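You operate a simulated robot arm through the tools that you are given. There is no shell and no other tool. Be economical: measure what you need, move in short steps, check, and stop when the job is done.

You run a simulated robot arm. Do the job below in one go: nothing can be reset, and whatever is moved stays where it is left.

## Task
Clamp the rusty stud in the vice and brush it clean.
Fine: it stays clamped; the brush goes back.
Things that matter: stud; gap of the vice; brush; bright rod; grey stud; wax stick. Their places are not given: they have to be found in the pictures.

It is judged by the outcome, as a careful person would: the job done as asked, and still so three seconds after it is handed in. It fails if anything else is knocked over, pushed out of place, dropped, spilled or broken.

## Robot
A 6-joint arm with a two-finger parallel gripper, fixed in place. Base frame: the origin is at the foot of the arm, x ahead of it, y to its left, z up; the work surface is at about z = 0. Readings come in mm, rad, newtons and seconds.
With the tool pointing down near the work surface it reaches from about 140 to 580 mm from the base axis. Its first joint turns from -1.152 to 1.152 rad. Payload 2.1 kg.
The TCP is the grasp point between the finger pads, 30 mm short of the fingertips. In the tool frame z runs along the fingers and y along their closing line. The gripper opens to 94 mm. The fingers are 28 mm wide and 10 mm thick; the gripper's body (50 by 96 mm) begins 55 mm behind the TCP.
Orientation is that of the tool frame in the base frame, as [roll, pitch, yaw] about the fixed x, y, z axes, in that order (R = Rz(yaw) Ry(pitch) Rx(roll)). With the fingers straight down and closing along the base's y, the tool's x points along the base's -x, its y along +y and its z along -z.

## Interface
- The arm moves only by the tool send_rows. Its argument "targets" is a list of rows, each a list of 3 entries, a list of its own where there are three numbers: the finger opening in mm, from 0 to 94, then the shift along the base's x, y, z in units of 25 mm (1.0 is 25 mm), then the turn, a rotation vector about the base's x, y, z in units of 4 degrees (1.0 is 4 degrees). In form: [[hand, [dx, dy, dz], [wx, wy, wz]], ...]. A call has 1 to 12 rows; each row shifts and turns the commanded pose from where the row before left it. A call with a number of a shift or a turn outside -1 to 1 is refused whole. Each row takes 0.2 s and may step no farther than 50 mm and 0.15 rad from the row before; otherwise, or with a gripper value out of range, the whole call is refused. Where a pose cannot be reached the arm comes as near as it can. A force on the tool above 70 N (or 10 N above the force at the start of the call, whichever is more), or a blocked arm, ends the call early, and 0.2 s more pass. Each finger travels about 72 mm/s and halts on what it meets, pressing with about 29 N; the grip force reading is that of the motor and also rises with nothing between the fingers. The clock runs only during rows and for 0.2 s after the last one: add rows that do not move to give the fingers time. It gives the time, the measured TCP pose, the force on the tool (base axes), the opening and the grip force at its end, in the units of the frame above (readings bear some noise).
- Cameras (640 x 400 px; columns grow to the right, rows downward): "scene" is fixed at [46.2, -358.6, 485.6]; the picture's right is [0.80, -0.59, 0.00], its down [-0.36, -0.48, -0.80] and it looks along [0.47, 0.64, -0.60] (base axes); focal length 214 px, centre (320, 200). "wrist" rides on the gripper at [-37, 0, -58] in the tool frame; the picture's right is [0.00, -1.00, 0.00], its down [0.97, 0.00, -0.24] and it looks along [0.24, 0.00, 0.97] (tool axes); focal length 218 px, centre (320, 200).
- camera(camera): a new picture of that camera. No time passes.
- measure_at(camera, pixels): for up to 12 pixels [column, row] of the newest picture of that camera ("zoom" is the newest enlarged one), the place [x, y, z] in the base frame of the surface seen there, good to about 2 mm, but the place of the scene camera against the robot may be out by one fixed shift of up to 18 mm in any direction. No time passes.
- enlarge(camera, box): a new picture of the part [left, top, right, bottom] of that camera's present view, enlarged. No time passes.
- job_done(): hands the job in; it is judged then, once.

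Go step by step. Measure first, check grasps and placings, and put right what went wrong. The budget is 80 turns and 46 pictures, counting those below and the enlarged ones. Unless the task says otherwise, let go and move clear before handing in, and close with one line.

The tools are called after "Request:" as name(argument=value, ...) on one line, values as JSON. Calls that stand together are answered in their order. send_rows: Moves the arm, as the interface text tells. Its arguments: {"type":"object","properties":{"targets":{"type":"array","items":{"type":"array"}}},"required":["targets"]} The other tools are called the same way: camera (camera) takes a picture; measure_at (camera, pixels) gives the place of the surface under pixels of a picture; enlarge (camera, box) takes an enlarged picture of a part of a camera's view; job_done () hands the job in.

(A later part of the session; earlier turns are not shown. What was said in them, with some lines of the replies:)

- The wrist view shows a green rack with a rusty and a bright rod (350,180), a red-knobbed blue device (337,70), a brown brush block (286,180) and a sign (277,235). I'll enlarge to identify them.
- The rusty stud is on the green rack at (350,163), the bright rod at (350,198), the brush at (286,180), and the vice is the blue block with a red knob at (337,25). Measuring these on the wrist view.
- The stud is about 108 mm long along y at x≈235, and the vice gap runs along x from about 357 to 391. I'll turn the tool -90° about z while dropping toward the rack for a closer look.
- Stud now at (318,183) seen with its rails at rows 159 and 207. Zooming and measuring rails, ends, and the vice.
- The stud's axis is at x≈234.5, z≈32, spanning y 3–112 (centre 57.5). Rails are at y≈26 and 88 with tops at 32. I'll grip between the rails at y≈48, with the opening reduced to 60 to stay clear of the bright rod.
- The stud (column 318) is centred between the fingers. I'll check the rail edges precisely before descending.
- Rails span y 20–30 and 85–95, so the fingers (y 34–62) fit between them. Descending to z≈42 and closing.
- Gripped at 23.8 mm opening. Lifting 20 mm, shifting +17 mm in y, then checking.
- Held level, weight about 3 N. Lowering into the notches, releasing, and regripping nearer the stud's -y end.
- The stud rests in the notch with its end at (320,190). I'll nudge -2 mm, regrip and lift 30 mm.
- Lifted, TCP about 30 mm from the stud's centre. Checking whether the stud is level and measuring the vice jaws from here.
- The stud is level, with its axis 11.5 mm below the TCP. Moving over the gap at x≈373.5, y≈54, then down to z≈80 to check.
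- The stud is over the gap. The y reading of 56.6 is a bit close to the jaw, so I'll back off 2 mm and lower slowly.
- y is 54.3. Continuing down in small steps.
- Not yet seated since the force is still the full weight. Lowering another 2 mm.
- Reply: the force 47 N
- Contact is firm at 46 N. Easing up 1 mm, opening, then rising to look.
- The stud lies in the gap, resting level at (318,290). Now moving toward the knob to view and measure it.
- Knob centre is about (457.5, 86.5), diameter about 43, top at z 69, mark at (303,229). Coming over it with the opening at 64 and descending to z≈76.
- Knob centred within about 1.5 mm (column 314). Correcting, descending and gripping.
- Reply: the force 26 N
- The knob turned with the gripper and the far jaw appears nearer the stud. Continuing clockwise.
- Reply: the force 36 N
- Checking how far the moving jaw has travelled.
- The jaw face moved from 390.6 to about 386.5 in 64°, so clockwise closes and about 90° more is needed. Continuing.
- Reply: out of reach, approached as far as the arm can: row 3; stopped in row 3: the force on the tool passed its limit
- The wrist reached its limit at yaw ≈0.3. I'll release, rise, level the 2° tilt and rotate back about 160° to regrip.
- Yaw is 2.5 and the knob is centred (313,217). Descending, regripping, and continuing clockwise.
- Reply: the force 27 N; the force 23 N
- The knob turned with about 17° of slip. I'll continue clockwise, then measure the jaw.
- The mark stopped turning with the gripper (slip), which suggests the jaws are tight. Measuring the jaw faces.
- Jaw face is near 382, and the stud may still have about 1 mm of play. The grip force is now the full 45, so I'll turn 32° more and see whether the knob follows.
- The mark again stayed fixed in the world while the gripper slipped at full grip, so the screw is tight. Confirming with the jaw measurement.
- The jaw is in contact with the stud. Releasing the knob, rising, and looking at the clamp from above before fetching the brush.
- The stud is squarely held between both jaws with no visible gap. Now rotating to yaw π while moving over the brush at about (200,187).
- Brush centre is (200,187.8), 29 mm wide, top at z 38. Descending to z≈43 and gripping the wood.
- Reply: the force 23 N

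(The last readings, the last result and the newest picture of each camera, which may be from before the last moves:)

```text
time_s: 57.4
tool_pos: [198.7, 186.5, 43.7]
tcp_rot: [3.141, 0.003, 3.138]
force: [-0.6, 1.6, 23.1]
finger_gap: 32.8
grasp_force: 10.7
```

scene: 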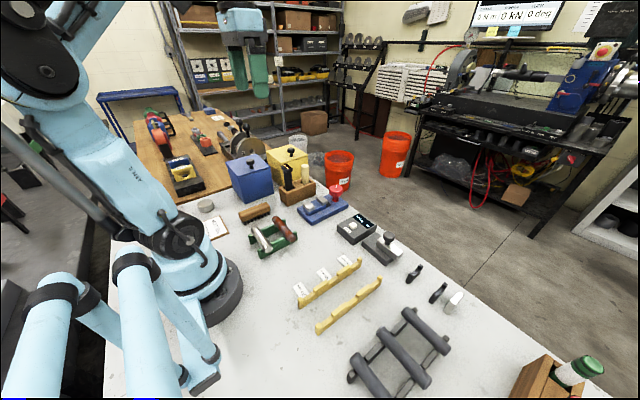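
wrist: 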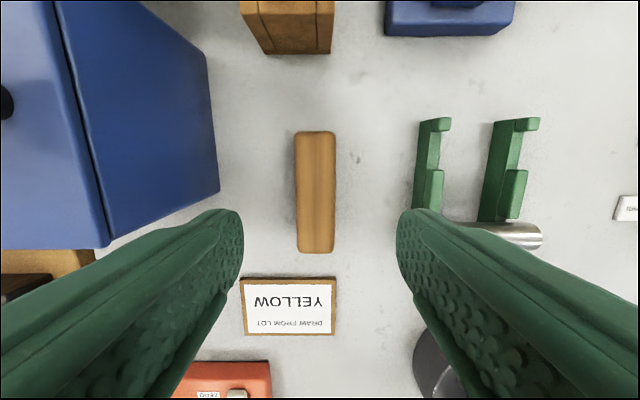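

Brush gripped. Lifting and checking.

Request:
send_rows(targets=[[20, [0, 0, 0], [0, 0, 0]], [20, [0, 0, 0.5], [0, 0, 0]], [20, [0, 0, 0.9], [0, 0, 0]], [20, [0, 0, 0.9], [0, 0, 0]], [20, [0, 0, 0.9], [0, 0, 0]], [20, [0, 0, 0.8], [0, 0, 0]], [20, [0, 0, 0], [0, 0, 0]]])

Request:
send_rows(targets=[[20, [0, -0.82, 0], [0, 0, 0]], [20, [0, -0.82, 0], [0, 0, 0]], [20, [0, -0.82, 0], [0, 0, 0]], [20, [0, -0.82, 0], [0, 0, 0]], [20, [0, -0.82, 0], [0, 0, 0]], [20, [0.98, 0, 0], [0, 0, 0]], [20, [0.98, 0, 0], [0, 0, 0]], [20, [0.98, 0, 0], [0, 0, 0]], [20, [0.98, 0, 0], [0, 0, 0]], [20, [0.98, 0, 0], [0, 0, 0]], [20, [0.98, 0, 0], [0, 0, 0]], [20, [0.98, 0, 0], [0, 0, 0]]])

Request:
camera(camera="wrist")

Request:
enlarge(camera="scene", box=[240, 120, 400, 240])

```text
time_s: 59.0
tool_pos: [198.8, 185.6, 144.6]
tcp_rot: [-3.142, 0.005, 3.14]
force: [-0.5, 0.5, -0.5]
finger_gap: 31.3
grasp_force: 29.1
```

```text
time_s: 61.5
tool_pos: [372.2, 85.4, 142.7]
tcp_rot: [3.141, 0.005, 3.139]
force: [0.1, 1.0, -1.6]
finger_gap: 31.5
grasp_force: 29.2
```

```text
13 pictures are left
```

wrist: 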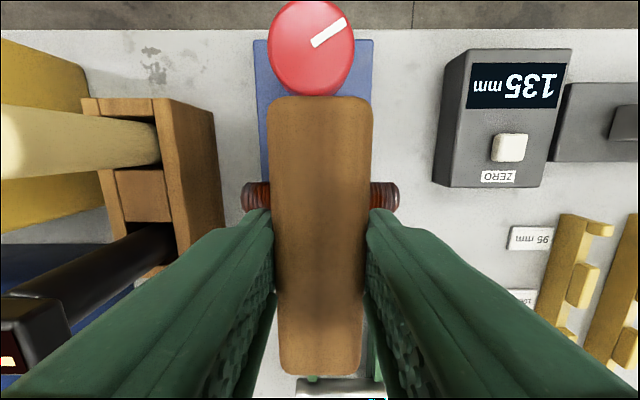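

```text
3.33 times, centred on (320, 180) of scene
```

zoom: 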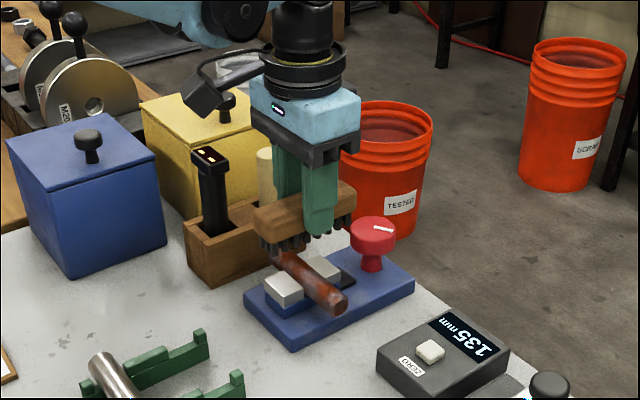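

Brush is held level over the stud. Lowering the bristles toward the stud top (contact expected at TCP z≈100).

Request:
send_rows(targets=[[20, [0, 0, -0.8], [0, 0, 0]], [20, [0, 0, -0.7], [0, 0, 0]], [20, [0, 0, -0.16], [0, 0, 0]], [20, [0, 0, 0], [0, 0, 0]]])

Request:
send_rows(targets=[[20, [0, 0, -0.06], [0, 0, 0]], [20, [0, 0, -0.06], [0, 0, 0]], [20, [0, 0, 0], [0, 0, 0]]])

```text
time_s: 62.5
tool_pos: [371.0, 85.0, 102.1]
tcp_rot: [-3.141, 0.005, 3.137]
force: [-0.6, 0.1, 8.7]
finger_gap: 31.5
grasp_force: 29.1
```

```text
time_s: 63.1
tool_pos: [370.9, 85.2, 102.3]
tcp_rot: [-3.141, 0.001, 3.139]
force: [-1.0, 0.6, 19.6]
finger_gap: 31.7
grasp_force: 29.2
stopped in row 2: the force on the tool passed its limit (the readings are from after the stop); the commanded pose is now the measured one
```

Bristles are in contact at about 10–20 N. Stroking along the stud: first toward -y, then +y.

Request:
send_rows(targets=[[20, [0, -0.45, 0], [0, 0, 0]], [20, [0, -0.45, 0], [0, 0, 0]], [20, [0, -0.45, 0], [0, 0, 0]], [20, [0, -0.45, 0], [0, 0, 0]], [20, [0, 0.5, 0], [0, 0, 0]], [20, [0, 0.5, 0], [0, 0, 0]], [20, [0, 0.5, 0], [0, 0, 0]], [20, [0, 0.5, 0], [0, 0, 0]], [20, [0, 0.5, 0], [0, 0, 0]], [20, [0, 0.5, 0], [0, 0, 0]], [20, [0, 0.45, 0], [0, 0, 0]]])

Request:
enlarge(camera="scene", box=[260, 140, 400, 240])

```text
time_s: 65.5
tool_pos: [370.9, 128.4, 101.6]
tcp_rot: [3.138, 0.004, 3.141]
force: [0.5, -2.6, 21.3]
finger_gap: 31.4
grasp_force: 28.4
```

```text
4.00 times, centred on (330, 190) of scene
```

zoom: 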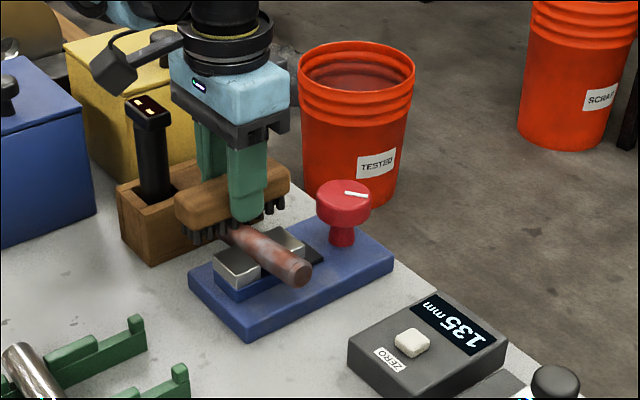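

The stud is visibly less rusty and hasn't moved. More full-length strokes.

Request:
send_rows(targets=[[20, [0, -0.7, 0], [0, 0, 0]], [20, [0, -0.7, 0], [0, 0, 0]], [20, [0, -0.7, 0], [0, 0, 0]], [20, [0, -0.7, 0], [0, 0, 0]], [20, [0, -0.7, 0], [0, 0, 0]], [20, [0, 0.7, 0], [0, 0, 0]], [20, [0, 0.7, 0], [0, 0, 0]], [20, [0, 0.7, 0], [0, 0, 0]], [20, [0, 0.7, 0], [0, 0, 0]], [20, [0, 0.7, 0], [0, 0, 0]]])

Request:
send_rows(targets=[[20, [0, -0.7, 0], [0, 0, 0]], [20, [0, -0.7, 0], [0, 0, 0]], [20, [0, -0.7, 0], [0, 0, 0]], [20, [0, -0.7, 0], [0, 0, 0]], [20, [0, -0.7, 0], [0, 0, 0]], [20, [0, 0.7, 0], [0, 0, 0]], [20, [0, 0.7, 0], [0, 0, 0]], [20, [0, 0.7, 0], [0, 0, 0]], [20, [0, 0.7, 0], [0, 0, 0]], [20, [0, 0.7, 0], [0, 0, 0]]])

Request:
enlarge(camera="scene", box=[260, 140, 400, 240])

```text
time_s: 67.8
tool_pos: [371.0, 128.1, 101.0]
tcp_rot: [3.137, 0.0, 3.142]
force: [0.5, -3.0, 16.8]
finger_gap: 31.5
grasp_force: 29.2
```

```text
time_s: 70.0
tool_pos: [372.9, 128.9, 101.6]
tcp_rot: [3.14, 0.002, 3.141]
force: [-0.7, -1.7, 18.4]
finger_gap: 31.5
grasp_force: 29.2
```

```text
4.00 times, centred on (330, 190) of scene
```

zoom: 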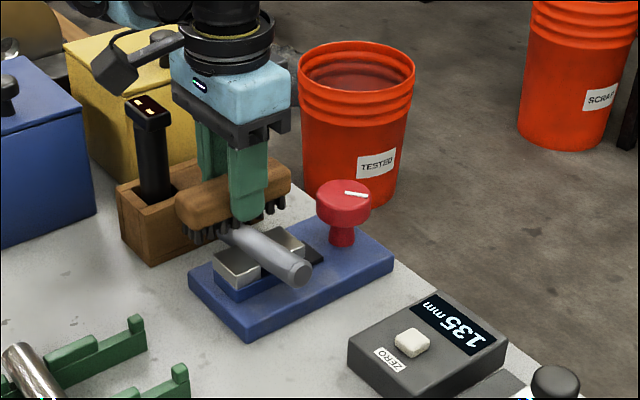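

The visible part is now clean grey. One more pass, then lifting off and inspecting the whole stud.

Request:
send_rows(targets=[[20, [0, -0.7, 0], [0, 0, 0]], [20, [0, -0.7, 0], [0, 0, 0]], [20, [0, -0.7, 0], [0, 0, 0]], [20, [0, -0.7, 0], [0, 0, 0]], [20, [0, -0.7, 0], [0, 0, 0]], [20, [0, 0.7, 0], [0, 0, 0]], [20, [0, 0.7, 0], [0, 0, 0]], [20, [0, 0.4, 0], [0, 0, 0]], [20, [0, 0, 0.8], [0, 0, 0]], [20, [0, 0, 1], [0, 0, 0]], [20, [0, 0, 0], [0, 0, 0]]])

Request:
send_rows(targets=[[20, [-0.9, 0, 0], [0, 0, 0]], [20, [-0.9, 0, 0], [0, 0, 0]], [20, [-0.9, 0, 0], [0, 0, 0]], [20, [-0.9, 0, 0], [0, 0, 0]], [20, [0, 0, 0], [0, 0, 0]]])

Request:
camera(camera="wrist")

Request:
enlarge(camera="scene", box=[270, 150, 390, 230])

```text
time_s: 72.3
tool_pos: [371.3, 84.3, 146.0]
tcp_rot: [3.14, 0.001, 3.14]
force: [-0.3, -0.2, 0.4]
finger_gap: 31.2
grasp_force: 28.8
```

```text
time_s: 73.5
tool_pos: [280.7, 84.1, 146.9]
tcp_rot: [-3.141, 0.002, 3.14]
force: [-0.2, 0.1, -0.6]
finger_gap: 31.4
grasp_force: 28.8
```

```text
9 pictures are left
```

wrist: 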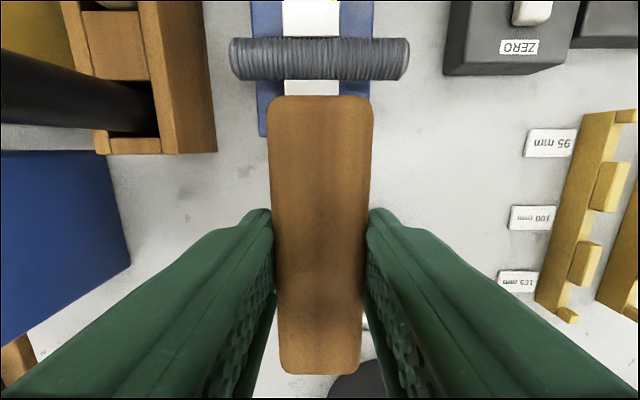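

```text
5.00 times, centred on (330, 190) of scene
```

zoom: 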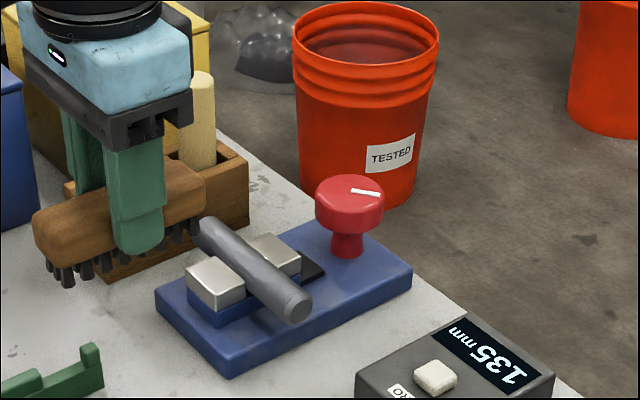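

The whole stud is grey and still clamped. Returning the brush to its original spot (TCP 198.8, 186.5).

Request:
send_rows(targets=[[20, [-0.82, 0, 0], [0, 0, 0]], [20, [-0.82, 0, 0], [0, 0, 0]], [20, [-0.82, 0, 0], [0, 0, 0]], [20, [-0.82, 0, 0], [0, 0, 0]], [20, [0, 0.82, 0], [0, 0, 0]], [20, [0, 0.82, 0], [0, 0, 0]], [20, [0, 0.82, 0], [0, 0, 0]], [20, [0, 0.82, 0], [0, 0, 0]], [20, [0, 0.82, 0], [0, 0, 0]], [20, [0, 0, 0], [0, 0, 0]]])

Request:
send_rows(targets=[[20, [0, 0, -0.95], [0, 0, 0]], [20, [0, 0, -0.95], [0, 0, 0]], [20, [0, 0, -0.95], [0, 0, 0]], [20, [0, 0, -0.95], [0, 0, 0]], [20, [0, 0, -0.1], [0, 0, 0]], [20, [0, 0, 0], [0, 0, 0]]])

```text
time_s: 75.8
tool_pos: [199.4, 187.9, 146.9]
tcp_rot: [-3.141, 0.003, 3.139]
force: [0.4, 0.0, -0.2]
finger_gap: 31.3
grasp_force: 29.3
```

```text
time_s: 77.2
tool_pos: [200.0, 186.1, 50.2]
tcp_rot: [-3.14, 0.002, 3.14]
force: [0.1, 0.6, -0.6]
finger_gap: 31.6
grasp_force: 28.6
```

Brush is about 6 mm above the table. Lowering the rest in small steps.

Request:
send_rows(targets=[[20, [0, 0, -0.12], [0, 0, 0]], [20, [0, 0, -0.06], [0, 0, 0]], [20, [0, 0, 0], [0, 0, 0]]])

```text
time_s: 78.0
tool_pos: [198.9, 187.3, 44.8]
tcp_rot: [-3.139, 0.002, 3.139]
force: [0.1, -0.5, 7.7]
finger_gap: 31.6
grasp_force: 28.8
```

The bristles touch the table (7.7 N). Releasing, rising and checking.

Request:
send_rows(targets=[[34, [0, 0, 0], [0, 0, 0]], [50, [0, 0, 0], [0, 0, 0]], [50, [0, 0, 0], [0, 0, 0]], [50, [0, 0, 0.5], [0, 0, 0]], [50, [0, 0, 1], [0, 0, 0]], [50, [0, 0, 1], [0, 0, 0]], [50, [0, 0, 1], [0, 0, 0]], [50, [0, 0, 1], [0, 0, 0]], [50, [0, 0, 1], [0, 0, 0]], [50, [0, 0, 1], [0, 0, 0]], [50, [0, 0, 0], [0, 0, 0]]])

Request:
camera(camera="wrist")

Request:
measure_at(camera="wrist", pixels=[[316, 190]])

Request:
enlarge(camera="scene", box=[180, 140, 420, 290])

```text
time_s: 80.3
tool_pos: [199.4, 186.8, 207.4]
tcp_rot: [-3.141, 0.002, 3.139]
force: [0.5, -0.7, 0.5]
finger_gap: 49.9
grasp_force: 0.0
```

```text
7 pictures are left
```

wrist: 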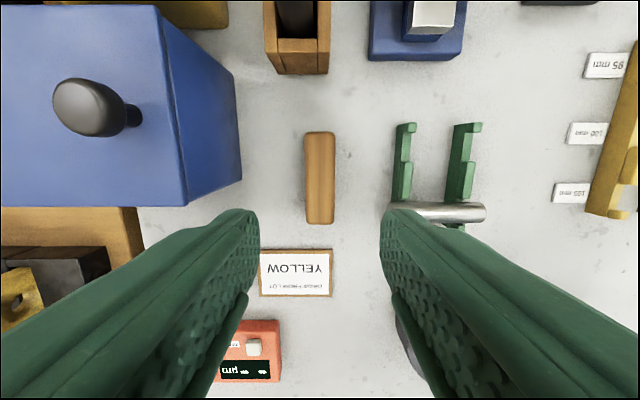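

```text
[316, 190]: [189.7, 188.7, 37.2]
```

```text
2.67 times, centred on (300, 215) of scene
```

zoom: 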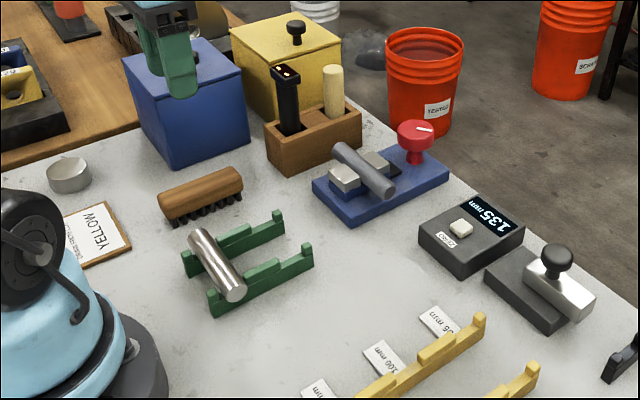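

The stud is clean and clamped in the vice at zoom (363,170), and the brush is back on its spot at (320,178). The rod, rack and other items are undisturbed and the gripper is clear, so I'm handing in.

Request:
job_done()

```text
The job is handed in.
```

The rusty stud is clamped in the vice and brushed clean along its length on every side the cameras could see. The brush is back where it was and the gripper is clear.
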